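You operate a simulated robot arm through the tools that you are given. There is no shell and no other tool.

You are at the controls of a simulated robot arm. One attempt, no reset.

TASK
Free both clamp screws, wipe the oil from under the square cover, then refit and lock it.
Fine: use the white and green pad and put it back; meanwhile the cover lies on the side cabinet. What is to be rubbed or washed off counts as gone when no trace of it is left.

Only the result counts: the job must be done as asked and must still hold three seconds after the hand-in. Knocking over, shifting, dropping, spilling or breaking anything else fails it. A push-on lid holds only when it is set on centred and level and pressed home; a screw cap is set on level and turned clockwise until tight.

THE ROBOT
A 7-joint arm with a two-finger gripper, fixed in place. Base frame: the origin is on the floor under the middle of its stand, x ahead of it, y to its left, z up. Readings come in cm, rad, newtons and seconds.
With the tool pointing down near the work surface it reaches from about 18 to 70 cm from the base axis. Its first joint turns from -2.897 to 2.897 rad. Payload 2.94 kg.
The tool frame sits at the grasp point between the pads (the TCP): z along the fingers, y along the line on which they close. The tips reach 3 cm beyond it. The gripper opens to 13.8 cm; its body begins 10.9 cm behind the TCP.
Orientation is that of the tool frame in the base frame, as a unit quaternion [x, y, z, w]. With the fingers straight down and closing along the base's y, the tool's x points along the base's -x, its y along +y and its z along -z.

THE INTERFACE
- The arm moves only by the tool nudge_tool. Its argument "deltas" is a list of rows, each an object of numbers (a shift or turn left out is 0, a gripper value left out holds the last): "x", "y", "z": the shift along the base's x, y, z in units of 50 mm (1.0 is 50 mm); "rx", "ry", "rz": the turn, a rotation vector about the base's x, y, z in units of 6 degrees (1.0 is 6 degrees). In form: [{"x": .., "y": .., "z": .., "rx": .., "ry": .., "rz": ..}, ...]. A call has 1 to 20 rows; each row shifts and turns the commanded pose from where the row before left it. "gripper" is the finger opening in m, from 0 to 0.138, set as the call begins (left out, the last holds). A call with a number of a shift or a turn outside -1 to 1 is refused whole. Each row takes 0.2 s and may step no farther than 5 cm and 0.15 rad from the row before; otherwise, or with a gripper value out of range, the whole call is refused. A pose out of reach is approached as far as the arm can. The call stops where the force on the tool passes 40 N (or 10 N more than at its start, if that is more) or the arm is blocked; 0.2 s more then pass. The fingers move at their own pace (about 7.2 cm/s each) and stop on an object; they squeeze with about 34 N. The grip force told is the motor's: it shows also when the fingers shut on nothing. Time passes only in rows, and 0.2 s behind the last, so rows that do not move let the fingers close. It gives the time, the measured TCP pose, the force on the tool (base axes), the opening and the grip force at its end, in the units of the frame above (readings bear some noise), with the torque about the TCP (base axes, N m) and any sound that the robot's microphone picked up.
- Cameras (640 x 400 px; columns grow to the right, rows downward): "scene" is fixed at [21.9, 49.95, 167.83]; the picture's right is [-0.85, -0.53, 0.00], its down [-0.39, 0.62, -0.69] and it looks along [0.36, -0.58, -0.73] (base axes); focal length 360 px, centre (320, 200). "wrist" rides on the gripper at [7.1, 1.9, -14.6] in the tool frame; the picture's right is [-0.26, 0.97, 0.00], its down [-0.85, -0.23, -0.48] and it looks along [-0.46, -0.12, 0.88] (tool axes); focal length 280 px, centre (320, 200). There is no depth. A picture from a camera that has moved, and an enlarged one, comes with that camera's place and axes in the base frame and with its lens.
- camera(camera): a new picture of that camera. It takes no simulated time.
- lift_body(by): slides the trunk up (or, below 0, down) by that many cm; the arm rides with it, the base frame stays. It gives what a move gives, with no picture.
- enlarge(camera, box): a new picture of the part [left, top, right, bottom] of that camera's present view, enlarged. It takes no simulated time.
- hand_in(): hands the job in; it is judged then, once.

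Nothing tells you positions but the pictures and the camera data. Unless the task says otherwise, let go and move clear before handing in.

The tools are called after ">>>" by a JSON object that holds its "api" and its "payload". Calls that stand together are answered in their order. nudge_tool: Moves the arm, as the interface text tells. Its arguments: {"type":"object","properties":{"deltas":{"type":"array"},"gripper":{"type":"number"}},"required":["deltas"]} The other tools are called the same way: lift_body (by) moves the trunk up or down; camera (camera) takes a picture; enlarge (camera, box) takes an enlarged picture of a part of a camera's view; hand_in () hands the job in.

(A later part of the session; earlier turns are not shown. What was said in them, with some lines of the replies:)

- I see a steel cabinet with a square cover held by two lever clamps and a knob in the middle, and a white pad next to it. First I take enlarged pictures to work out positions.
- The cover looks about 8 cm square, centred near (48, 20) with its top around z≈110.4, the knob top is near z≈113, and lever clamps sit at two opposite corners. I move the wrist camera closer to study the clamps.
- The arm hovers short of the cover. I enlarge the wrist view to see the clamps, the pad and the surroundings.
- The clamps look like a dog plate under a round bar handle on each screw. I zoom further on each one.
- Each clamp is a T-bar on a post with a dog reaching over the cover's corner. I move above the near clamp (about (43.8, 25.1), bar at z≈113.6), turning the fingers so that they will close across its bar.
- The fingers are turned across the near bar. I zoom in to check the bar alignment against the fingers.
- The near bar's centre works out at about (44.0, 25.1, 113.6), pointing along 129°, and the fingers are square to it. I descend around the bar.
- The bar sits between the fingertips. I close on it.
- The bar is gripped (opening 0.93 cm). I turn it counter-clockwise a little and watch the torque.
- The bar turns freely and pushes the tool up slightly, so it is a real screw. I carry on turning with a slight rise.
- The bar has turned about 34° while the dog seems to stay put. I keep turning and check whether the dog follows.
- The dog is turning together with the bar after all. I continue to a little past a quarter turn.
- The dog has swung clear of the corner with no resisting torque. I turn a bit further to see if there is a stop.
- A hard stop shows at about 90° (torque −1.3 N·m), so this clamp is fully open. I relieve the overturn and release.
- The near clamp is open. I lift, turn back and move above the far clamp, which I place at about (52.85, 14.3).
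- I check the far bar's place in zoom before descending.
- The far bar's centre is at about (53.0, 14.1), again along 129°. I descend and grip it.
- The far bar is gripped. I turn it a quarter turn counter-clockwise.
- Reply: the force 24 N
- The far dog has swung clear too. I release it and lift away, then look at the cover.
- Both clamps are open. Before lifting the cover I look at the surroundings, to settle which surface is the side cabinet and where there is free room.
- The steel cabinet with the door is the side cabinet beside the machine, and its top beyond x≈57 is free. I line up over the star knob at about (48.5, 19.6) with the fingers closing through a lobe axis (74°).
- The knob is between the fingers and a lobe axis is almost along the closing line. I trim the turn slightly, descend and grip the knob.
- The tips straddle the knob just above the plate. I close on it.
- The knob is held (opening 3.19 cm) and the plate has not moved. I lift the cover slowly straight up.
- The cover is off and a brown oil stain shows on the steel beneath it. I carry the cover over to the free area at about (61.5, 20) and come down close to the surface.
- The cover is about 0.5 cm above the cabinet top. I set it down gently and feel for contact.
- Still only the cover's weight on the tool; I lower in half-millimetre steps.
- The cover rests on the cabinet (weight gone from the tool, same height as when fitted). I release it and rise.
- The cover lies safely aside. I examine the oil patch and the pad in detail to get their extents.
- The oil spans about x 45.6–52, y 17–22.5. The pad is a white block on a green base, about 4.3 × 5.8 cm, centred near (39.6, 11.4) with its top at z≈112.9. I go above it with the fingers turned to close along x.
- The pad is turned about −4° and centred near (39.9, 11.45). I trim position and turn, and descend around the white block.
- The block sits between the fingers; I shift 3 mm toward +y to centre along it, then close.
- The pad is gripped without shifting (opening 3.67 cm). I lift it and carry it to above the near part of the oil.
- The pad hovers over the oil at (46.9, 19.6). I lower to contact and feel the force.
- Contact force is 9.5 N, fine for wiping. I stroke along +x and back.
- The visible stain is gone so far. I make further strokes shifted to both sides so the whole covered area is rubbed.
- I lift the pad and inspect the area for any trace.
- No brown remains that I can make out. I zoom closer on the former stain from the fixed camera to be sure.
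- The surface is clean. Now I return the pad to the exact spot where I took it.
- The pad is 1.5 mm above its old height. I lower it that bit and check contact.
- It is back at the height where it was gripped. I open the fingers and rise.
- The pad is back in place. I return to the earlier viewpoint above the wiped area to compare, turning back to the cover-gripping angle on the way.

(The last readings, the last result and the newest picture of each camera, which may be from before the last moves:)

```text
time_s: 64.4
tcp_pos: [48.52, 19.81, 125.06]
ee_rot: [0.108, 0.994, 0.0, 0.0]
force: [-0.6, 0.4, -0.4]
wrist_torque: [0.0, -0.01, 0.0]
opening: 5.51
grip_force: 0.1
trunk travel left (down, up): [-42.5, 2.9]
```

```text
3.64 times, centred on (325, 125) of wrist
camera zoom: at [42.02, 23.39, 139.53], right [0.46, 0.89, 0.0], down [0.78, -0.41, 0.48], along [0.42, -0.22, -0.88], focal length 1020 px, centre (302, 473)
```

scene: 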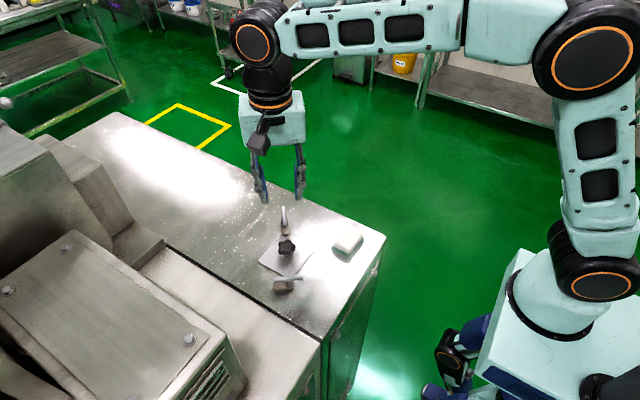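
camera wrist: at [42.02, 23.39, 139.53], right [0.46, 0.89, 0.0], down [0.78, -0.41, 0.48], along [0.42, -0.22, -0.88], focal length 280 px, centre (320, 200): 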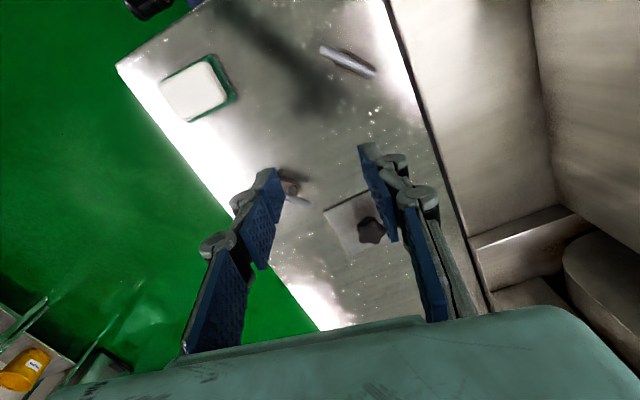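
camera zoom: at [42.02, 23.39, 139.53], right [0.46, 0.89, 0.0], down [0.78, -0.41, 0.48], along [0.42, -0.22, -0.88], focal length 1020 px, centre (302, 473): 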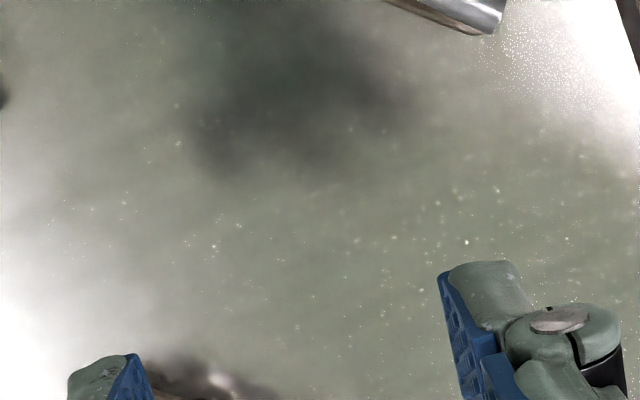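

The same view now shows clean steel with no outline left. I go back to the cover, retracing the pose at which I released its knob.

>>> {"api": "nudge_tool", "payload": {"deltas": [{"x": 0.517}, {"x": 0.517}, {"x": 0.517}, {"x": 0.517}, {"x": 0.517}, {}, {"z": -0.5}, {"z": -0.5}, {"z": -0.5}, {}], "gripper": 0.055}}

>>> {"api": "enlarge", "payload": {"camera": "wrist", "box": [200, 40, 440, 280]}}

```text
time_s: 66.6
tcp_pos: [61.52, 20.04, 117.67]
ee_rot: [0.109, 0.994, 0.001, 0.0]
force: [-0.7, -0.5, 0.0]
wrist_torque: [-0.02, 0.03, -0.01]
opening: 5.49
grip_force: 0.1
trunk travel left (down, up): [-42.5, 2.9]
```

```text
1.67 times, centred on (320, 160) of wrist
camera zoom: at [54.97, 23.45, 132.03], right [0.46, 0.89, 0.0], down [0.78, -0.41, 0.48], along [0.42, -0.22, -0.88], focal length 467 px, centre (320, 267)
```

zoom: 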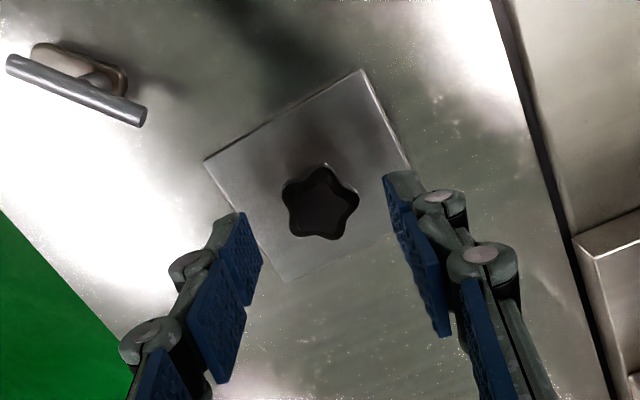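

Almost there; I descend the remaining 3.4 cm with a tiny sideways trim.

>>> {"api": "nudge_tool", "payload": {"deltas": [{"x": -0.006, "y": -0.014, "z": -0.3}, {"z": -0.3}, {"z": -0.08}, {}], "gripper": 0.055}}

>>> {"api": "enlarge", "payload": {"camera": "wrist", "box": [200, 40, 440, 280]}}

```text
time_s: 67.6
tcp_pos: [61.52, 19.98, 114.28]
ee_rot: [0.108, 0.994, 0.0, -0.001]
force: [0.2, 0.9, 0.0]
wrist_torque: [-0.04, -0.01, -0.01]
opening: 5.5
grip_force: 0.1
trunk travel left (down, up): [-42.5, 2.9]
```

```text
1.67 times, centred on (320, 160) of wrist
camera zoom: at [54.93, 23.35, 128.62], right [0.46, 0.89, 0.0], down [0.78, -0.41, 0.48], along [0.42, -0.22, -0.88], focal length 467 px, centre (320, 267)
```

zoom: 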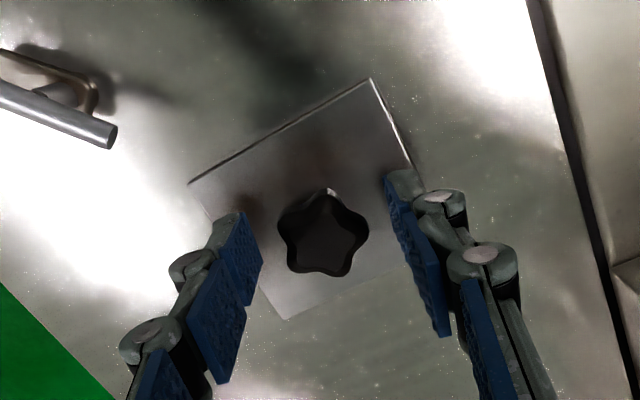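

The view matches the release picture. I grip the knob and lift the cover straight up.

>>> {"api": "nudge_tool", "payload": {"deltas": [{}, {}, {}, {}], "gripper": 0.0}}

>>> {"api": "enlarge", "payload": {"camera": "wrist", "box": [200, 40, 440, 280]}}

>>> {"api": "nudge_tool", "payload": {"deltas": [{"z": 0.1}, {"z": 0.1}, {"z": 0.2}, {"z": 0.4}, {"z": 0.4}, {"z": 0.4}, {}]}}

>>> {"api": "enlarge", "payload": {"camera": "wrist", "box": [200, 40, 440, 280]}}

```text
time_s: 68.6
tcp_pos: [61.44, 19.91, 114.27]
ee_rot: [0.108, 0.994, 0.0, 0.0]
force: [0.9, 0.4, 0.3]
wrist_torque: [0.05, 0.01, -0.05]
opening: 3.19
grip_force: 34.4
trunk travel left (down, up): [-42.5, 2.9]
```

```text
1.67 times, centred on (320, 160) of wrist
camera zoom: at [54.94, 23.35, 128.62], right [0.46, 0.89, 0.0], down [0.78, -0.41, 0.48], along [0.42, -0.22, -0.88], focal length 467 px, centre (320, 267)
```

zoom: 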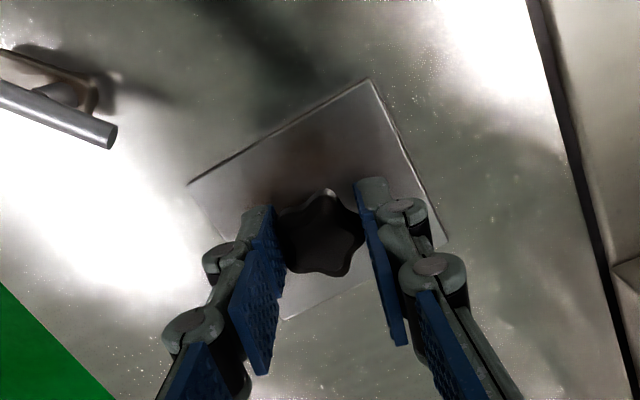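

```text
time_s: 70.2
tcp_pos: [61.56, 19.91, 122.24]
ee_rot: [0.109, 0.994, 0.0, 0.0]
force: [-0.6, 0.5, -3.2]
wrist_torque: [0.0, 0.0, -0.01]
opening: 3.18
grip_force: 33.6
trunk travel left (down, up): [-42.5, 2.9]
```

```text
1.67 times, centred on (320, 160) of wrist
camera zoom: at [55.01, 23.36, 136.63], right [0.46, 0.89, 0.0], down [0.78, -0.41, 0.48], along [0.42, -0.22, -0.88], focal length 467 px, centre (320, 267)
```

zoom: 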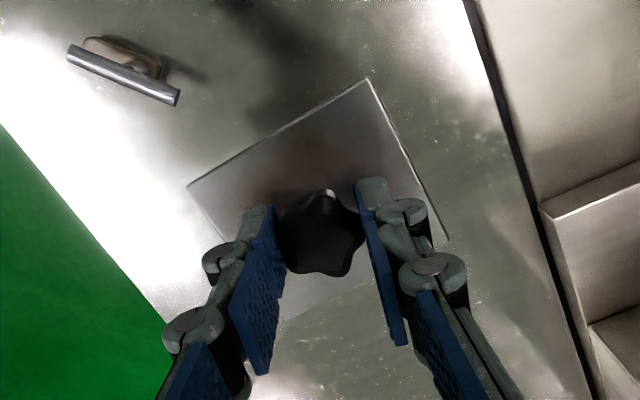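

The cover is held just as before. I carry it back over its seat and descend to about 1 cm above, then compare with the original picture.

>>> {"api": "nudge_tool", "payload": {"deltas": [{"x": -0.5}, {"x": -0.53}, {"x": -0.53}, {"x": -0.53}, {"x": -0.528, "y": -0.058}, {}, {"z": -0.4}, {"z": -0.4}, {"z": -0.4}, {"z": -0.2}, {}]}}

>>> {"api": "enlarge", "payload": {"camera": "scene", "box": [230, 190, 350, 290]}}

>>> {"api": "enlarge", "payload": {"camera": "wrist", "box": [230, 80, 410, 260]}}

```text
time_s: 72.6
tcp_pos: [48.35, 19.5, 115.21]
ee_rot: [0.108, 0.994, 0.0, 0.0]
force: [1.0, -0.3, -2.5]
wrist_torque: [0.0, 0.0, -0.02]
opening: 3.14
grip_force: 34.1
trunk travel left (down, up): [-42.5, 2.9]
```

```text
4.00 times, centred on (290, 240) of scene
camera zoom: at [21.9, 49.95, 167.83], right [-0.85, -0.53, 0.0], down [-0.39, 0.62, -0.69], along [0.36, -0.58, -0.73], focal length 1438 px, centre (440, 40)
```

zoom: 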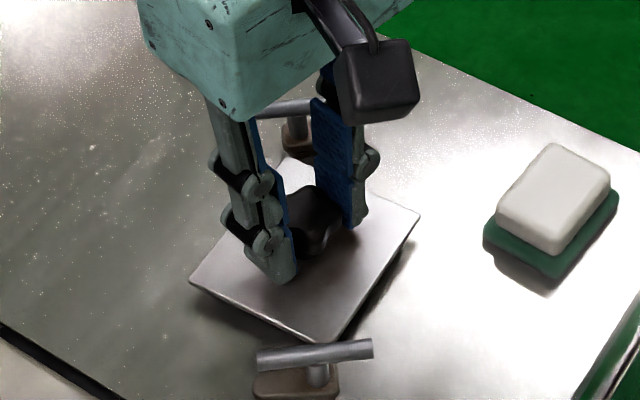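

```text
2.22 times, centred on (320, 170) of wrist
camera zoom: at [41.88, 23.03, 129.57], right [0.46, 0.89, 0.0], down [0.78, -0.41, 0.48], along [0.42, -0.22, -0.88], focal length 623 px, centre (320, 267)
```

zoom: 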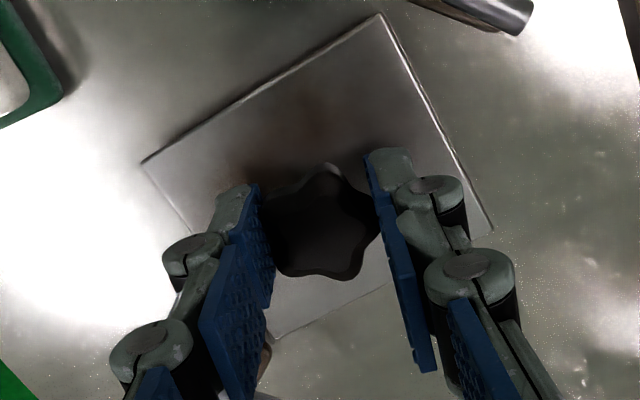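

Compared with the original picture, the plate has slipped round about 3° counter-clockwise in the grip. I turn back by that amount and compare again.

>>> {"api": "nudge_tool", "payload": {"deltas": [{"rz": -0.29}, {"rz": -0.28}, {}]}}

>>> {"api": "enlarge", "payload": {"camera": "scene", "box": [230, 190, 350, 290]}}

>>> {"api": "enlarge", "payload": {"camera": "wrist", "box": [230, 80, 410, 260]}}

```text
time_s: 73.4
tcp_pos: [48.4, 19.7, 115.21]
ee_rot: [0.137, 0.991, -0.001, 0.001]
force: [-0.1, 0.4, -2.3]
wrist_torque: [-0.02, -0.02, -0.02]
opening: 3.13
grip_force: 33.1
trunk travel left (down, up): [-42.5, 2.9]
```

```text
4.00 times, centred on (290, 240) of scene
camera zoom: at [21.9, 49.95, 167.83], right [-0.85, -0.53, 0.0], down [-0.39, 0.62, -0.69], along [0.36, -0.58, -0.73], focal length 1438 px, centre (440, 40)
```

zoom: 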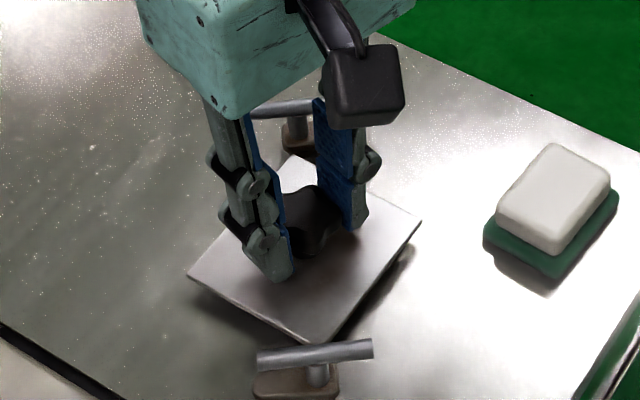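

```text
2.22 times, centred on (320, 170) of wrist
camera zoom: at [42.11, 23.45, 129.62], right [0.52, 0.86, 0.0], down [0.75, -0.45, 0.48], along [0.41, -0.25, -0.88], focal length 623 px, centre (320, 267)
```

zoom: 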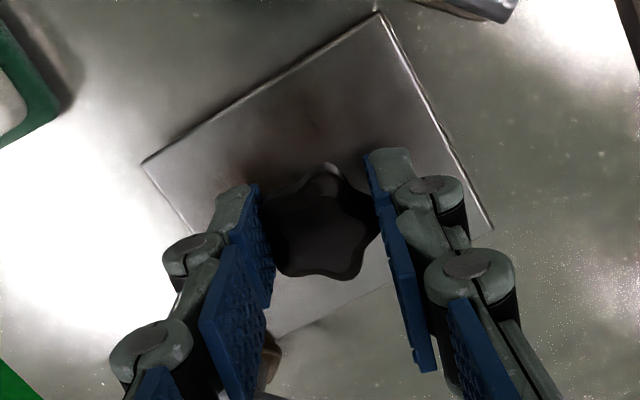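

The angle is right again. I lower to about 2 mm above the seat and compare with the very first close-up.

>>> {"api": "nudge_tool", "payload": {"deltas": [{"z": -0.08}, {"z": -0.06}, {}]}}

>>> {"api": "enlarge", "payload": {"camera": "scene", "box": [250, 230, 330, 300]}}

>>> {"api": "enlarge", "payload": {"camera": "wrist", "box": [230, 80, 410, 260]}}

```text
time_s: 74.2
tcp_pos: [48.37, 19.65, 114.58]
ee_rot: [0.136, 0.991, 0.0, 0.0]
force: [-0.3, -0.4, -2.3]
wrist_torque: [0.03, -0.05, 0.02]
opening: 3.14
grip_force: 34.3
trunk travel left (down, up): [-42.5, 2.9]
```

```text
5.71 times, centred on (290, 265) of scene
camera zoom: at [21.9, 49.95, 167.83], right [-0.85, -0.53, 0.0], down [-0.39, 0.62, -0.69], along [0.36, -0.58, -0.73], focal length 2055 px, centre (491, -171)
```

zoom: 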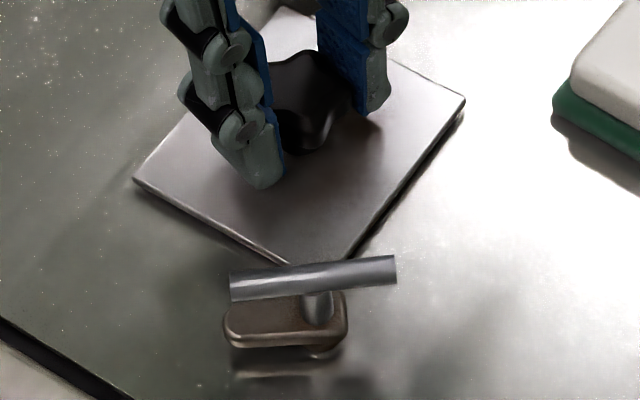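

```text
2.22 times, centred on (320, 170) of wrist
camera zoom: at [42.08, 23.47, 128.91], right [0.51, 0.86, 0.0], down [0.75, -0.45, 0.48], along [0.41, -0.25, -0.88], focal length 623 px, centre (320, 267)
```

zoom: 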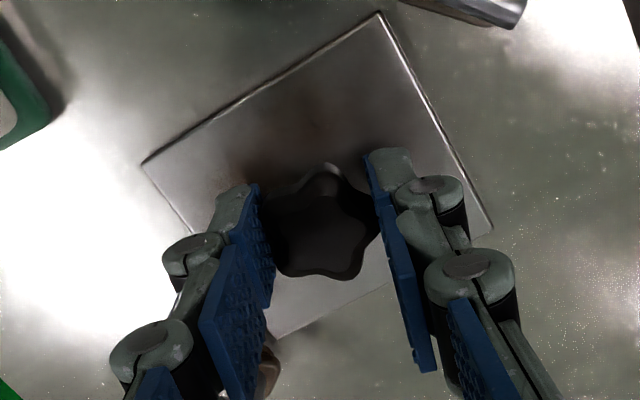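

The corners match the original picture to within a millimetre. I lower it onto the seat and press lightly.

>>> {"api": "nudge_tool", "payload": {"deltas": [{"z": -0.03}, {"z": -0.015}, {"z": -0.01}, {"z": -0.01}, {}]}}

>>> {"api": "enlarge", "payload": {"camera": "scene", "box": [250, 230, 330, 300]}}

```text
time_s: 75.4
tcp_pos: [48.36, 19.72, 114.03]
ee_rot: [0.137, 0.991, 0.0, 0.0]
force: [0.4, 1.1, 1.2]
wrist_torque: [0.04, 0.21, -0.1]
opening: 3.14
grip_force: 34.5
trunk travel left (down, up): [-42.5, 2.9]
```

```text
5.71 times, centred on (290, 265) of scene
camera zoom: at [21.9, 49.95, 167.83], right [-0.85, -0.53, 0.0], down [-0.39, 0.62, -0.69], along [0.36, -0.58, -0.73], focal length 2055 px, centre (491, -171)
```

zoom: 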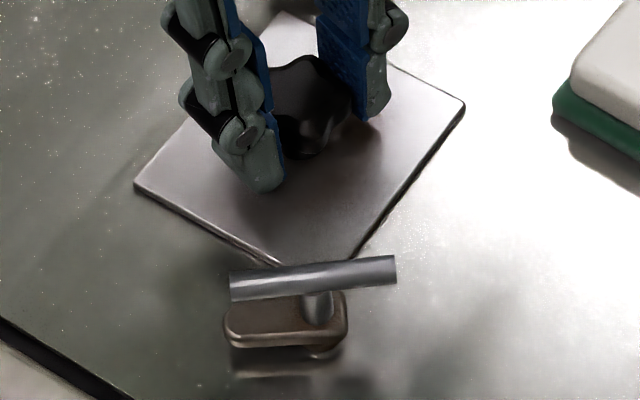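

The cover is seated where it was. I release the knob and rise, then check it.

>>> {"api": "nudge_tool", "payload": {"deltas": [{}, {}, {}], "gripper": 0.055}}

>>> {"api": "nudge_tool", "payload": {"deltas": [{"z": 0.3}, {"z": 0.5}, {"z": 0.6}, {"z": 0.4}, {}]}}

>>> {"api": "enlarge", "payload": {"camera": "scene", "box": [250, 230, 330, 300]}}

>>> {"api": "enlarge", "payload": {"camera": "wrist", "box": [230, 40, 410, 220]}}

```text
time_s: 76.2
tcp_pos: [48.38, 19.61, 114.15]
ee_rot: [0.138, 0.99, 0.0, 0.0]
force: [-0.1, 0.2, 0.3]
wrist_torque: [0.0, -0.01, 0.03]
opening: 5.48
grip_force: 0.0
trunk travel left (down, up): [-42.5, 2.9]
```

```text
time_s: 77.4
tcp_pos: [48.39, 19.61, 123.18]
ee_rot: [0.137, 0.991, 0.0, -0.001]
force: [-0.4, -0.1, 0.8]
wrist_torque: [0.01, 0.01, 0.02]
opening: 5.52
grip_force: 0.1
trunk travel left (down, up): [-42.5, 2.9]
```

```text
5.71 times, centred on (290, 265) of scene
camera zoom: at [21.9, 49.95, 167.83], right [-0.85, -0.53, 0.0], down [-0.39, 0.62, -0.69], along [0.36, -0.58, -0.73], focal length 2055 px, centre (491, -171)
```

zoom: 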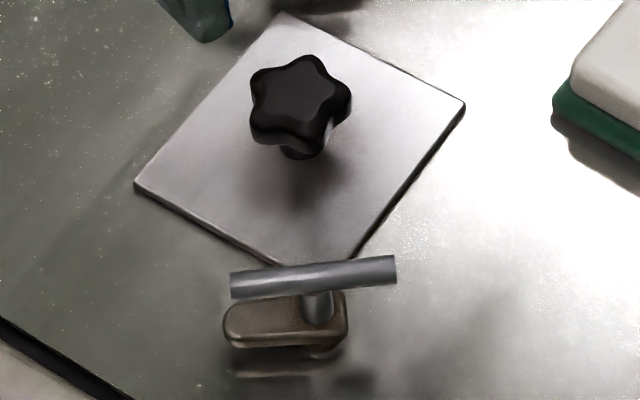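

```text
2.22 times, centred on (320, 130) of wrist
camera zoom: at [42.07, 23.45, 137.6], right [0.51, 0.86, 0.0], down [0.75, -0.45, 0.48], along [0.41, -0.25, -0.88], focal length 623 px, centre (320, 356)
```

zoom: 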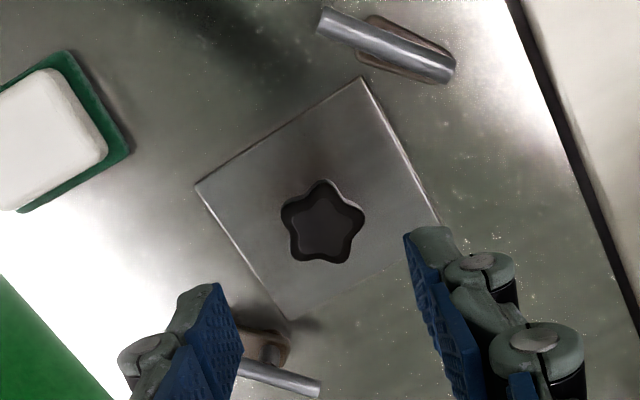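

The cover looks seated as before. I take the same crop as the pre-lift picture for a final alignment comparison before clamping.

>>> {"api": "enlarge", "payload": {"camera": "scene", "box": [230, 190, 350, 290]}}

>>> {"api": "enlarge", "payload": {"camera": "wrist", "box": [300, 30, 380, 80]}}

```text
4.00 times, centred on (290, 240) of scene
camera zoom: at [21.9, 49.95, 167.83], right [-0.85, -0.53, 0.0], down [-0.39, 0.62, -0.69], along [0.36, -0.58, -0.73], focal length 1438 px, centre (440, 40)
```

zoom: 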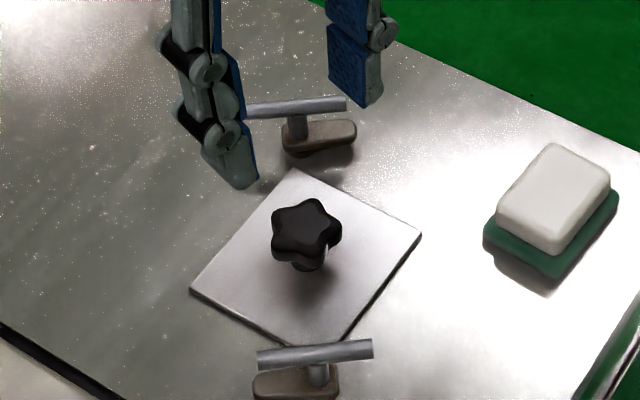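

```text
8.00 times, centred on (340, 55) of wrist
camera zoom: at [42.07, 23.45, 137.6], right [0.51, 0.86, 0.0], down [0.75, -0.45, 0.48], along [0.41, -0.25, -0.88], focal length 2243 px, centre (160, 1360)
```

zoom: 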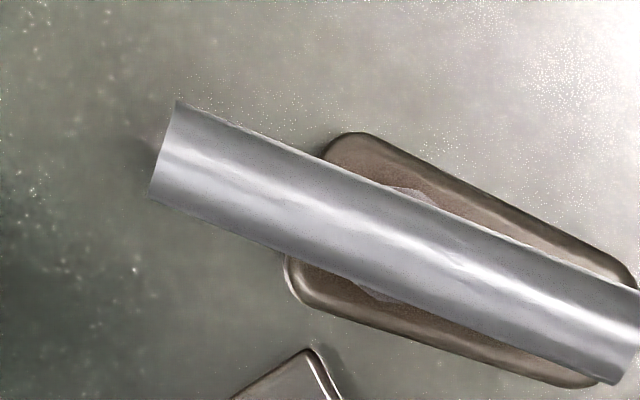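

The refitted cover matches the original to about a millimetre. I now go to the near clamp with the fingers across its bar in the open position.

>>> {"api": "nudge_tool", "payload": {"deltas": [{"x": -0.088, "y": 0.108, "rz": 0.928}, {"x": -0.088, "y": 0.108, "rz": 0.928}, {"x": -0.088, "y": 0.108, "rz": 0.928}, {"x": -0.088, "y": 0.108, "rz": 0.928}, {"x": -0.088, "y": 0.108, "rz": 0.928}, {"x": -0.088, "y": 0.108, "rz": 0.928}, {"x": -0.088, "y": 0.108, "rz": 0.928}, {"x": -0.088, "y": 0.108, "rz": 0.928}, {"x": -0.088, "y": 0.108, "rz": 0.928}, {"x": -0.088, "y": 0.108, "rz": 0.928}, {}], "gripper": 0.04}}

>>> {"api": "enlarge", "payload": {"camera": "wrist", "box": [230, 60, 410, 240]}}

```text
time_s: 79.8
tcp_pos: [43.88, 25.03, 123.11]
ee_rot: [-0.342, 0.94, -0.001, 0.0]
force: [0.6, 0.7, 1.0]
wrist_torque: [0.01, -0.01, 0.02]
opening: 4.0
grip_force: 0.1
trunk travel left (down, up): [-42.5, 2.9]
```

```text
2.22 times, centred on (320, 150) of wrist
camera zoom: at [37.27, 22.03, 137.58], right [-0.42, 0.91, 0.0], down [0.8, 0.37, 0.48], along [0.43, 0.2, -0.88], focal length 623 px, centre (320, 311)
```

zoom: 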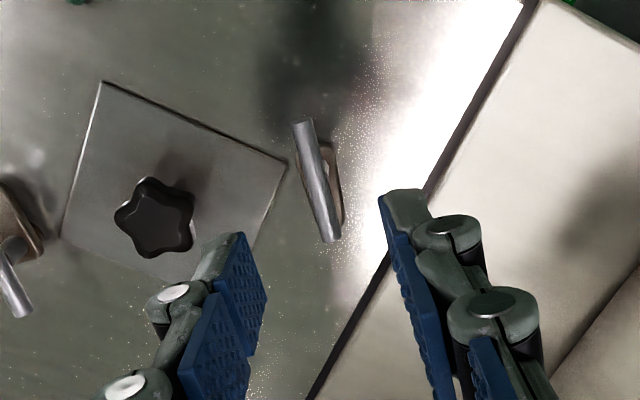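

The bar lies centred and square between the fingers. I descend and grip it.

>>> {"api": "nudge_tool", "payload": {"deltas": [{"z": -0.4}, {"z": -0.4}, {"z": -0.4}, {"z": -0.31}, {}], "gripper": 0.04}}

>>> {"api": "nudge_tool", "payload": {"deltas": [{}, {}, {}, {}], "gripper": 0.0}}

>>> {"api": "enlarge", "payload": {"camera": "scene", "box": [230, 200, 350, 300]}}

>>> {"api": "enlarge", "payload": {"camera": "wrist", "box": [230, 60, 410, 240]}}

```text
time_s: 81.0
tcp_pos: [43.87, 25.12, 115.6]
ee_rot: [-0.341, 0.94, -0.001, 0.0]
force: [-0.4, -0.5, 0.0]
wrist_torque: [0.0, 0.01, -0.03]
opening: 4.0
grip_force: 0.0
trunk travel left (down, up): [-42.5, 2.9]
```

```text
time_s: 82.0
tcp_pos: [44.0, 24.96, 115.6]
ee_rot: [-0.341, 0.94, 0.0, 0.0]
force: [3.8, -4.0, -2.5]
wrist_torque: [-0.04, -0.2, 0.01]
opening: 0.96
grip_force: 36.6
trunk travel left (down, up): [-42.5, 2.9]
```

```text
4.00 times, centred on (290, 250) of scene
camera zoom: at [21.9, 49.95, 167.83], right [-0.85, -0.53, 0.0], down [-0.39, 0.62, -0.69], along [0.36, -0.58, -0.73], focal length 1438 px, centre (440, 0)
```

zoom: 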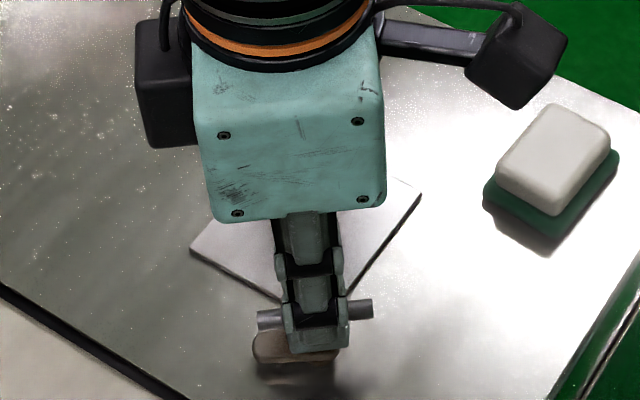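

```text
2.22 times, centred on (320, 150) of wrist
camera zoom: at [37.31, 21.92, 130.03], right [-0.42, 0.91, 0.0], down [0.8, 0.37, 0.48], along [0.43, 0.2, -0.88], focal length 623 px, centre (320, 311)
```

zoom: 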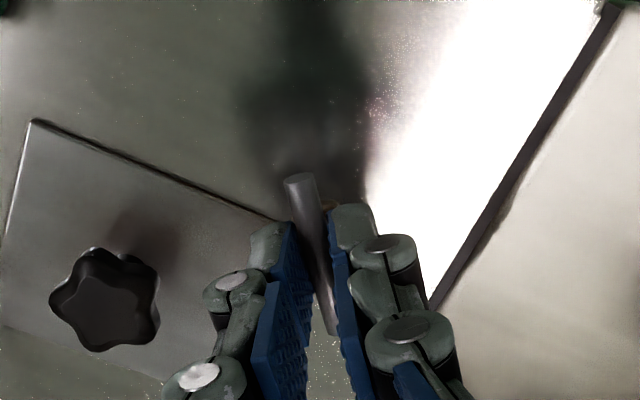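

Gripped. I turn clockwise in stages, watching the torque.

>>> {"api": "nudge_tool", "payload": {"deltas": [{"rz": -0.9}, {"rz": -0.9}, {"rz": -0.9}, {"rz": -0.9}, {"rz": -0.9}, {"rz": -0.9}, {"rz": -0.9}, {"rz": -0.9}, {"rz": -0.9}, {"rz": -0.9}, {}]}}

>>> {"api": "enlarge", "payload": {"camera": "scene", "box": [230, 200, 350, 300]}}

>>> {"api": "enlarge", "payload": {"camera": "wrist", "box": [230, 60, 410, 240]}}

```text
time_s: 84.4
tcp_pos: [43.97, 25.11, 115.63]
ee_rot: [0.124, 0.992, 0.0, 0.0]
force: [-1.0, -5.0, -5.4]
wrist_torque: [-0.02, 0.2, 0.0]
opening: 0.96
grip_force: 37.2
trunk travel left (down, up): [-42.5, 2.9]
```

```text
4.00 times, centred on (290, 250) of scene
camera zoom: at [21.9, 49.95, 167.83], right [-0.85, -0.53, 0.0], down [-0.39, 0.62, -0.69], along [0.36, -0.58, -0.73], focal length 1438 px, centre (440, 0)
```

zoom: 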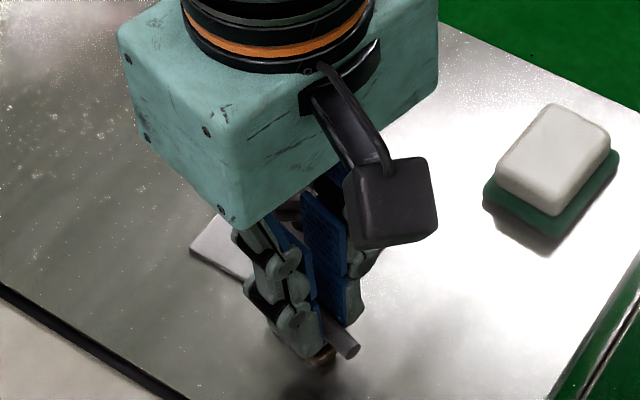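

```text
2.22 times, centred on (320, 150) of wrist
camera zoom: at [37.58, 28.64, 130.03], right [0.49, 0.87, 0.0], down [0.77, -0.43, 0.48], along [0.41, -0.23, -0.88], focal length 623 px, centre (320, 311)
```

zoom: 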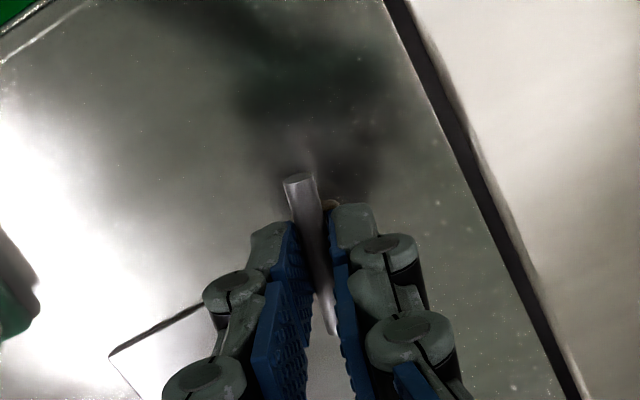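

Turning smoothly at 54°. I continue toward the closed angle with a slight descent.

>>> {"api": "nudge_tool", "payload": {"deltas": [{"rz": -0.9, "z": -0.01}, {"rz": -0.9, "z": -0.01}, {"rz": -0.9}, {"rz": -0.9}, {"rz": -0.9}, {}]}}

>>> {"api": "enlarge", "payload": {"camera": "scene", "box": [230, 200, 350, 300]}}

```text
time_s: 85.8
tcp_pos: [43.96, 25.04, 115.65]
ee_rot: [0.352, 0.936, 0.001, 0.001]
force: [1.5, -1.5, 5.3]
wrist_torque: [-0.22, -0.23, -0.01]
opening: 0.93
grip_force: 36.5
trunk travel left (down, up): [-42.5, 2.9]
```

```text
4.00 times, centred on (290, 250) of scene
camera zoom: at [21.9, 49.95, 167.83], right [-0.85, -0.53, 0.0], down [-0.39, 0.62, -0.69], along [0.36, -0.58, -0.73], focal length 1438 px, centre (440, 0)
```

zoom: 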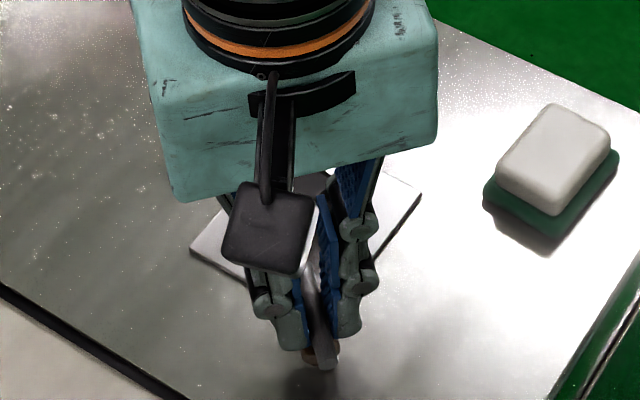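

Nearly closed, no torque yet. I turn the last degrees to the original angle.

>>> {"api": "nudge_tool", "payload": {"deltas": [{"rz": -0.8, "z": 0.01}, {"rz": -0.8, "z": 0.01}, {}]}}

>>> {"api": "nudge_tool", "payload": {"deltas": [{"rz": -0.6}, {"rz": -0.6}, {}]}}

>>> {"api": "enlarge", "payload": {"camera": "scene", "box": [230, 200, 350, 300]}}

```text
time_s: 86.6
tcp_pos: [43.89, 25.03, 115.62]
ee_rot: [0.429, 0.903, 0.0, 0.0]
force: [3.4, -0.9, 0.3]
wrist_torque: [-0.18, -0.24, 0.03]
opening: 0.91
grip_force: 37.3
trunk travel left (down, up): [-42.5, 2.9]
```

```text
time_s: 87.4
tcp_pos: [43.97, 25.11, 115.49]
ee_rot: [0.484, 0.875, 0.0, 0.0]
force: [1.8, 0.4, -0.7]
wrist_torque: [-0.16, -0.23, 0.94]
opening: 1.0
grip_force: 36.7
trunk travel left (down, up): [-42.5, 2.9]
```

```text
4.00 times, centred on (290, 250) of scene
camera zoom: at [21.9, 49.95, 167.83], right [-0.85, -0.53, 0.0], down [-0.39, 0.62, -0.69], along [0.36, -0.58, -0.73], focal length 1438 px, centre (440, 0)
```

zoom: 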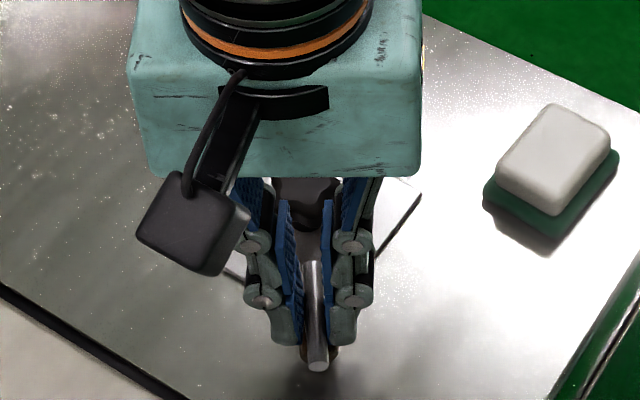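

The screw has come up against its stop (torque +0.94 N·m). I give it a last small push, relieve the twist and let go.

>>> {"api": "nudge_tool", "payload": {"deltas": [{"rz": -0.5}, {}]}}

>>> {"api": "nudge_tool", "payload": {"deltas": [{"rz": 0.7}, {"rz": 0.6}, {}]}}

>>> {"api": "nudge_tool", "payload": {"deltas": [{}, {}, {}], "gripper": 0.04}}

>>> {"api": "enlarge", "payload": {"camera": "scene", "box": [250, 230, 330, 300]}}

>>> {"api": "enlarge", "payload": {"camera": "wrist", "box": [230, 60, 410, 240]}}

```text
time_s: 88.0
tcp_pos: [43.88, 25.13, 115.65]
ee_rot: [0.507, 0.862, -0.001, 0.0]
force: [1.1, 1.7, 0.3]
wrist_torque: [0.05, 0.0, 1.11]
opening: 1.1
grip_force: 38.2
trunk travel left (down, up): [-42.5, 2.9]
```

```text
time_s: 88.8
tcp_pos: [44.04, 25.04, 115.68]
ee_rot: [0.447, 0.895, 0.0, 0.0]
force: [1.9, 1.2, -0.9]
wrist_torque: [0.16, 0.07, -0.01]
opening: 0.95
grip_force: 36.9
trunk travel left (down, up): [-42.5, 2.9]
```

```text
time_s: 89.6
tcp_pos: [43.8, 25.1, 115.72]
ee_rot: [0.447, 0.894, 0.001, 0.0]
force: [-0.6, 1.1, 0.6]
wrist_torque: [-0.03, 0.03, -0.01]
opening: 3.98
grip_force: 0.0
trunk travel left (down, up): [-42.5, 2.9]
```

```text
5.71 times, centred on (290, 265) of scene
camera zoom: at [21.9, 49.95, 167.83], right [-0.85, -0.53, 0.0], down [-0.39, 0.62, -0.69], along [0.36, -0.58, -0.73], focal length 2055 px, centre (491, -171)
```

zoom: 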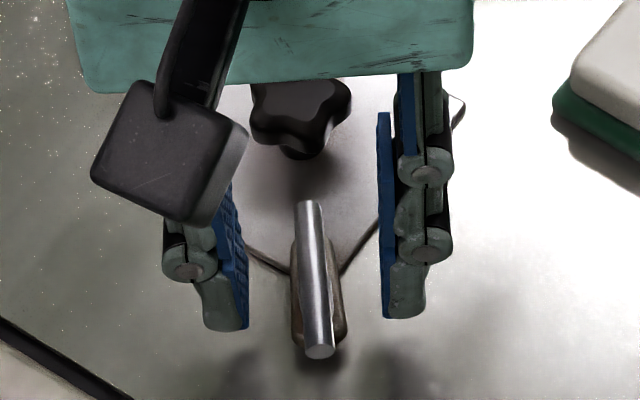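

```text
2.22 times, centred on (320, 150) of wrist
camera zoom: at [41.23, 31.92, 130.03], right [0.93, 0.37, 0.0], down [0.33, -0.82, 0.48], along [0.18, -0.44, -0.88], focal length 623 px, centre (320, 311)
```

zoom: 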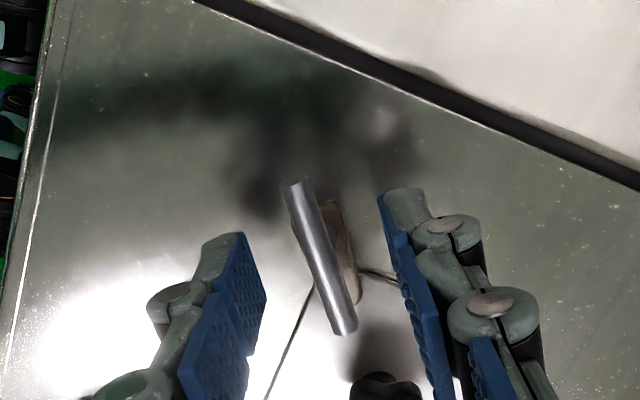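

The near clamp is back exactly as in the first close-up. I lift over to the far clamp and turn the fingers across its open bar.

>>> {"api": "nudge_tool", "payload": {"deltas": [{"z": 0.5}, {"z": 0.5}, {"z": 0.5}, {"x": 0.1129, "y": -0.1369, "rz": 0.969}, {"x": 0.1129, "y": -0.1369, "rz": 0.969}, {"x": 0.1129, "y": -0.1369, "rz": 0.969}, {"x": 0.1129, "y": -0.1369, "rz": 0.969}, {"x": 0.1129, "y": -0.1369, "rz": 0.969}, {"x": 0.1129, "y": -0.1369, "rz": 0.969}, {"x": 0.1129, "y": -0.1369, "rz": 0.969}, {"x": 0.1129, "y": -0.1369, "rz": 0.969}, {"x": 0.1129, "y": -0.1369, "rz": 0.969}, {"x": 0.1129, "y": -0.1369, "rz": 0.969}, {"x": 0.1129, "y": -0.1369, "rz": 0.969}, {"x": 0.1129, "y": -0.1369, "rz": 0.969}, {"x": 0.1129, "y": -0.1369, "rz": 0.969}, {"x": 0.1129, "y": -0.1369, "rz": 0.969}, {"x": 0.1129, "y": -0.1369, "rz": 0.969}, {"x": 0.1129, "y": -0.1369, "rz": 0.969}, {}], "gripper": 0.04}}

>>> {"api": "enlarge", "payload": {"camera": "wrist", "box": [230, 60, 410, 240]}}

>>> {"api": "enlarge", "payload": {"camera": "scene", "box": [230, 180, 370, 300]}}

```text
time_s: 93.8
tcp_pos: [52.82, 14.14, 123.13]
ee_rot: [-0.341, 0.94, 0.0, 0.001]
force: [-0.1, 1.0, 0.9]
wrist_torque: [0.02, 0.01, 0.03]
opening: 3.99
grip_force: 0.1
trunk travel left (down, up): [-42.5, 2.9]
```

```text
2.22 times, centred on (320, 150) of wrist
camera zoom: at [46.24, 11.1, 137.56], right [-0.42, 0.91, 0.0], down [0.8, 0.37, 0.48], along [0.43, 0.2, -0.88], focal length 623 px, centre (320, 311)
```

zoom: 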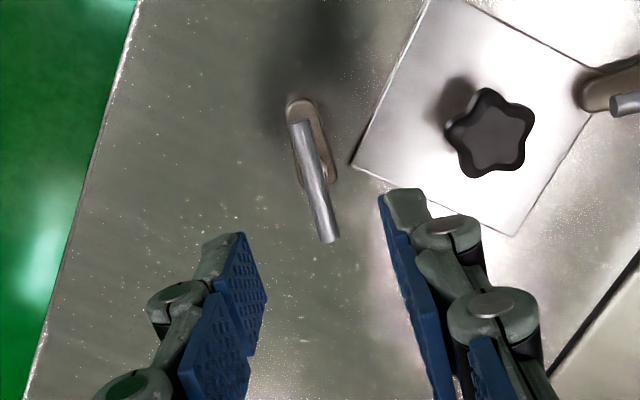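

```text
3.33 times, centred on (300, 240) of scene
camera zoom: at [21.9, 49.95, 167.83], right [-0.85, -0.53, 0.0], down [-0.39, 0.62, -0.69], along [0.36, -0.58, -0.73], focal length 1199 px, centre (387, 67)
```

zoom: 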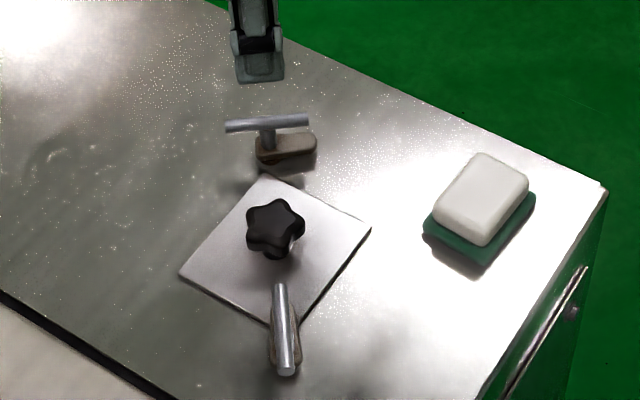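

The far bar is square and nearly centred. I trim slightly, descend and grip it.

>>> {"api": "nudge_tool", "payload": {"deltas": [{"x": 0.012, "y": -0.024, "z": -0.4}, {"z": -0.4}, {"z": -0.4}, {"z": -0.31}, {}], "gripper": 0.04}}

>>> {"api": "nudge_tool", "payload": {"deltas": [{}, {}, {}, {}], "gripper": 0.0}}

>>> {"api": "enlarge", "payload": {"camera": "scene", "box": [230, 170, 370, 290]}}

```text
time_s: 95.0
tcp_pos: [53.02, 14.13, 115.6]
ee_rot: [-0.341, 0.94, 0.0, 0.0]
force: [0.7, 0.1, 0.1]
wrist_torque: [-0.02, 0.02, -0.01]
opening: 4.0
grip_force: 0.1
trunk travel left (down, up): [-42.5, 2.9]
```

```text
time_s: 96.0
tcp_pos: [53.04, 13.85, 115.62]
ee_rot: [-0.341, 0.94, 0.0, 0.0]
force: [2.8, -3.8, -1.1]
wrist_torque: [-0.02, -0.13, 0.02]
opening: 0.94
grip_force: 36.9
trunk travel left (down, up): [-42.5, 2.9]
```

```text
3.33 times, centred on (300, 230) of scene
camera zoom: at [21.9, 49.95, 167.83], right [-0.85, -0.53, 0.0], down [-0.39, 0.62, -0.69], along [0.36, -0.58, -0.73], focal length 1199 px, centre (387, 100)
```

zoom: 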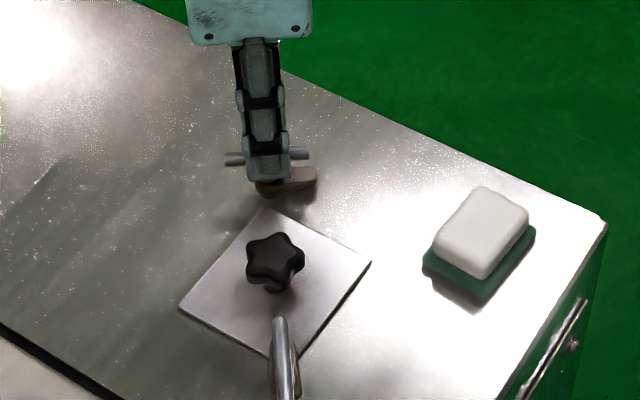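

Gripped. I turn it clockwise in stages.

>>> {"api": "nudge_tool", "payload": {"deltas": [{"rz": -0.9}, {"rz": -0.9}, {"rz": -0.9}, {"rz": -0.9}, {"rz": -0.9}, {"rz": -0.9}, {"rz": -0.9}, {"rz": -0.9}, {"rz": -0.9}, {"rz": -0.9}, {}]}}

>>> {"api": "nudge_tool", "payload": {"deltas": [{"rz": -0.9}, {"rz": -0.9}, {"rz": -0.9}, {"rz": -0.9}, {"rz": -0.9}, {}]}}

>>> {"api": "enlarge", "payload": {"camera": "scene", "box": [230, 170, 370, 290]}}

```text
time_s: 98.4
tcp_pos: [52.84, 14.01, 115.51]
ee_rot: [0.123, 0.992, 0.0, 0.0]
force: [-1.7, -3.9, -10.2]
wrist_torque: [-0.04, 0.22, 0.0]
opening: 0.92
grip_force: 36.9
trunk travel left (down, up): [-42.5, 2.9]
```

```text
time_s: 99.8
tcp_pos: [53.05, 13.97, 115.56]
ee_rot: [0.352, 0.936, 0.0, -0.002]
force: [-4.6, -4.9, -14.8]
wrist_torque: [-0.04, 0.19, -0.04]
opening: 0.95
grip_force: 36.8
trunk travel left (down, up): [-42.5, 2.9]
```

```text
3.33 times, centred on (300, 230) of scene
camera zoom: at [21.9, 49.95, 167.83], right [-0.85, -0.53, 0.0], down [-0.39, 0.62, -0.69], along [0.36, -0.58, -0.73], focal length 1199 px, centre (387, 100)
```

zoom: 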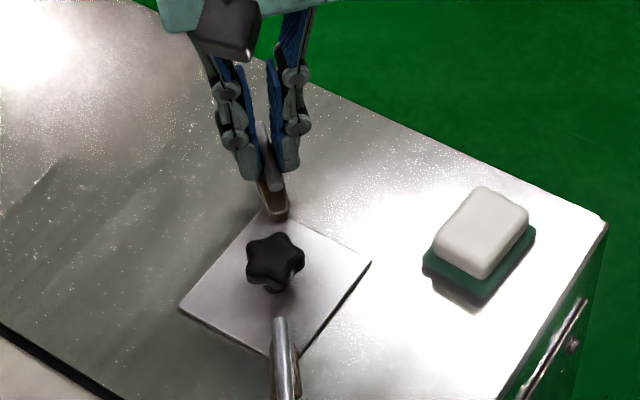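

The screw is drawing the tool down as it tightens, so I follow it down a little and turn on to the stop.

>>> {"api": "nudge_tool", "payload": {"deltas": [{"rz": -0.8, "z": -0.015}, {"rz": -0.8, "z": -0.015}, {}]}}

>>> {"api": "nudge_tool", "payload": {"deltas": [{"rz": -0.6}, {"rz": -0.6}, {}]}}

>>> {"api": "enlarge", "payload": {"camera": "scene", "box": [230, 170, 370, 290]}}

```text
time_s: 100.6
tcp_pos: [52.84, 14.07, 115.5]
ee_rot: [0.429, 0.903, 0.0, 0.0]
force: [-3.8, -3.7, -3.2]
wrist_torque: [0.33, 0.45, 0.01]
opening: 0.94
grip_force: 36.5
trunk travel left (down, up): [-42.5, 2.9]
```

```text
time_s: 101.4
tcp_pos: [52.89, 13.95, 115.53]
ee_rot: [0.484, 0.875, 0.002, 0.002]
force: [-0.6, -2.7, 3.4]
wrist_torque: [-0.29, -0.15, 0.86]
opening: 0.97
grip_force: 37.6
trunk travel left (down, up): [-42.5, 2.9]
```

```text
3.33 times, centred on (300, 230) of scene
camera zoom: at [21.9, 49.95, 167.83], right [-0.85, -0.53, 0.0], down [-0.39, 0.62, -0.69], along [0.36, -0.58, -0.73], focal length 1199 px, centre (387, 100)
```

zoom: 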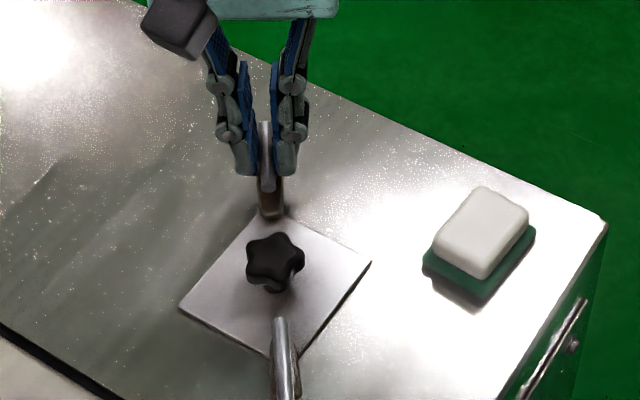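

The far screw is also against its stop (+0.86 N·m). I give it a last push, relieve the twist and release.

>>> {"api": "nudge_tool", "payload": {"deltas": [{"rz": -0.5}, {}]}}

>>> {"api": "nudge_tool", "payload": {"deltas": [{"rz": 0.7}, {"rz": 0.6}, {}]}}

>>> {"api": "nudge_tool", "payload": {"deltas": [{}, {}, {}], "gripper": 0.04}}

>>> {"api": "nudge_tool", "payload": {"deltas": [{"z": 0.5}, {"z": 0.5}, {"z": 0.6}, {"z": 0.6}, {"x": -0.5, "z": 0.4}, {"x": -0.5, "z": 0.4}, {"x": -0.5, "z": 0.2}, {}]}}

>>> {"api": "enlarge", "payload": {"camera": "scene", "box": [230, 180, 390, 300]}}

>>> {"api": "camera", "payload": {"camera": "wrist"}}

```text
time_s: 102.0
tcp_pos: [53.04, 14.06, 115.49]
ee_rot: [0.508, 0.862, 0.002, 0.001]
force: [2.4, -2.1, 10.5]
wrist_torque: [-0.13, -0.13, 1.08]
opening: 1.1
grip_force: 37.9
trunk travel left (down, up): [-42.5, 2.9]
```

```text
time_s: 102.8
tcp_pos: [53.03, 14.07, 115.48]
ee_rot: [0.447, 0.894, 0.001, 0.001]
force: [5.4, -1.9, 14.2]
wrist_torque: [0.18, 0.02, 0.04]
opening: 0.96
grip_force: 37.5
trunk travel left (down, up): [-42.5, 2.9]
```

```text
time_s: 103.6
tcp_pos: [52.9, 13.97, 115.49]
ee_rot: [0.447, 0.895, 0.0, 0.0]
force: [0.0, 0.4, 0.2]
wrist_torque: [0.02, -0.02, -0.01]
opening: 3.99
grip_force: 0.1
trunk travel left (down, up): [-42.5, 2.9]
```

```text
time_s: 105.4
tcp_pos: [45.4, 13.94, 131.34]
ee_rot: [0.447, 0.895, -0.001, -0.001]
force: [-0.4, 0.0, -0.8]
wrist_torque: [0.01, -0.05, -0.01]
opening: 4.0
grip_force: 0.0
trunk travel left (down, up): [-42.5, 2.9]
```

```text
3.33 times, centred on (310, 240) of scene
camera zoom: at [21.9, 49.95, 167.83], right [-0.85, -0.53, 0.0], down [-0.39, 0.62, -0.69], along [0.36, -0.58, -0.73], focal length 1199 px, centre (353, 67)
```

zoom: 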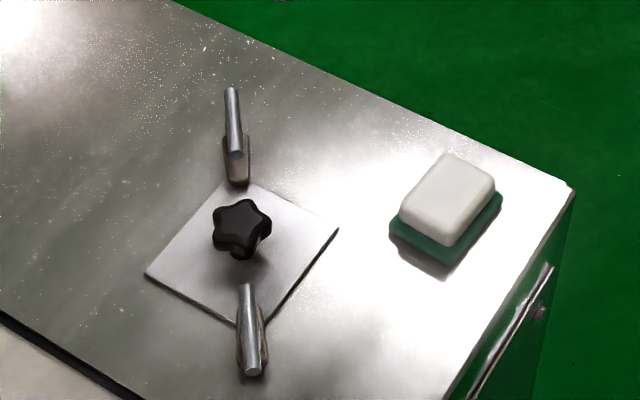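

```text
taken
camera wrist: at [42.72, 20.94, 145.8], right [0.93, 0.37, 0.0], down [0.33, -0.82, 0.48], along [0.18, -0.44, -0.88], focal length 280 px, centre (320, 200)
```

wrist: 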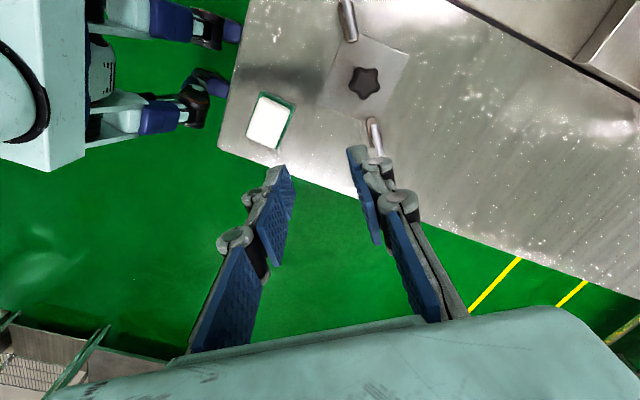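

Everything looks as at the start, with both dogs over the corners. I check with the first picture's crop and a close-up of each clamp.

>>> {"api": "enlarge", "payload": {"camera": "scene", "box": [220, 180, 400, 320]}}

>>> {"api": "enlarge", "payload": {"camera": "scene", "box": [265, 200, 305, 240]}}

>>> {"api": "enlarge", "payload": {"camera": "scene", "box": [270, 255, 310, 300]}}

>>> {"api": "enlarge", "payload": {"camera": "wrist", "box": [310, 0, 420, 160]}}

```text
2.86 times, centred on (310, 250) of scene
camera zoom: at [21.9, 49.95, 167.83], right [-0.85, -0.53, 0.0], down [-0.39, 0.62, -0.69], along [0.36, -0.58, -0.73], focal length 1027 px, centre (349, 57)
```

zoom: 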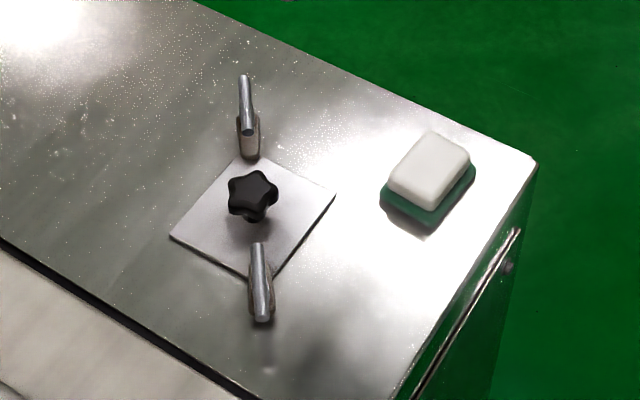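

```text
10.00 times, centred on (285, 220) of scene
camera zoom: at [21.9, 49.95, 167.83], right [-0.85, -0.53, 0.0], down [-0.39, 0.62, -0.69], along [0.36, -0.58, -0.73], focal length 3596 px, centre (670, 0)
```

zoom: 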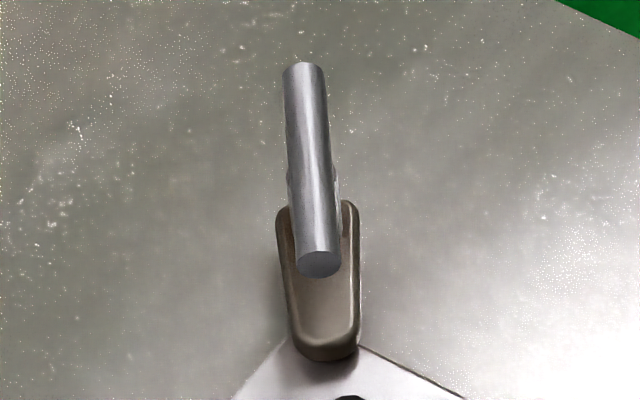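

```text
8.89 times, centred on (290, 278) of scene
camera zoom: at [21.9, 49.95, 167.83], right [-0.85, -0.53, 0.0], down [-0.39, 0.62, -0.69], along [0.36, -0.58, -0.73], focal length 3196 px, centre (587, -489)
```

zoom: 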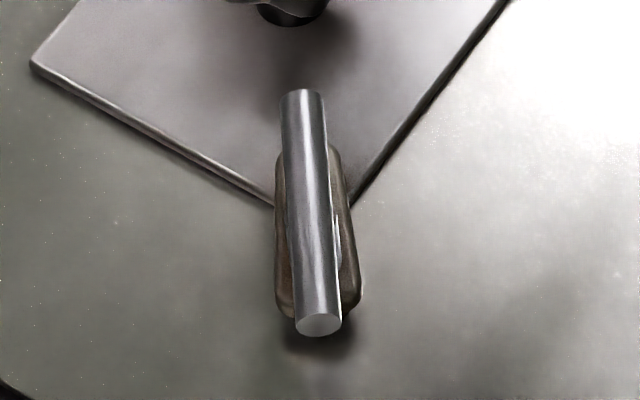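

```text
2.50 times, centred on (365, 80) of wrist
camera zoom: at [42.72, 20.94, 145.8], right [0.93, 0.37, 0.0], down [0.33, -0.82, 0.48], along [0.18, -0.44, -0.88], focal length 701 px, centre (208, 500)
```

zoom: 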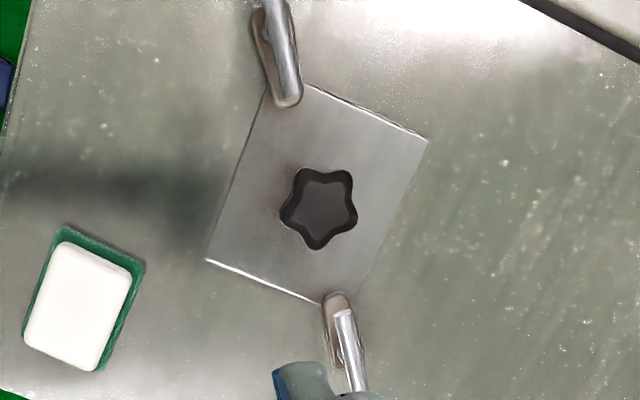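

The cover sits under both dogs, both screws are tight at their original angle, the pad is in its old place and the arm is clear. I hand the job in.

>>> {"api": "hand_in", "payload": {}}

```text
The job is handed in.
```

I freed both clamp screws, wiped off the oil, refitted the cover and locked it again. I've handed the job in, and no verdict came back.

- **Screws:** I turned each one about a quarter turn counter-clockwise to free it. Afterwards I turned both clockwise to their stops, at about 1.1 N·m. Both bars are back at their starting angle, with the dogs over the cover's corners.
- **Oil:** I wiped the whole stained area with the white and green pad, pressing with roughly 7–16 N. The same views that showed the brown stain before now show clean steel.
- **Pad:** It is back where I picked it up, and it matches the first picture.
- **Cover:** It lay on the free part of the cabinet top while I wiped. I took the steel cabinet with the door, which the cover belongs to, as the side cabinet. The cover slipped about 3° in the grip on the way back, so I corrected that before setting it down. It now sits within about a millimetre of its original position.

I saw nothing else knocked over or shifted, and the arm was clear before I handed in.
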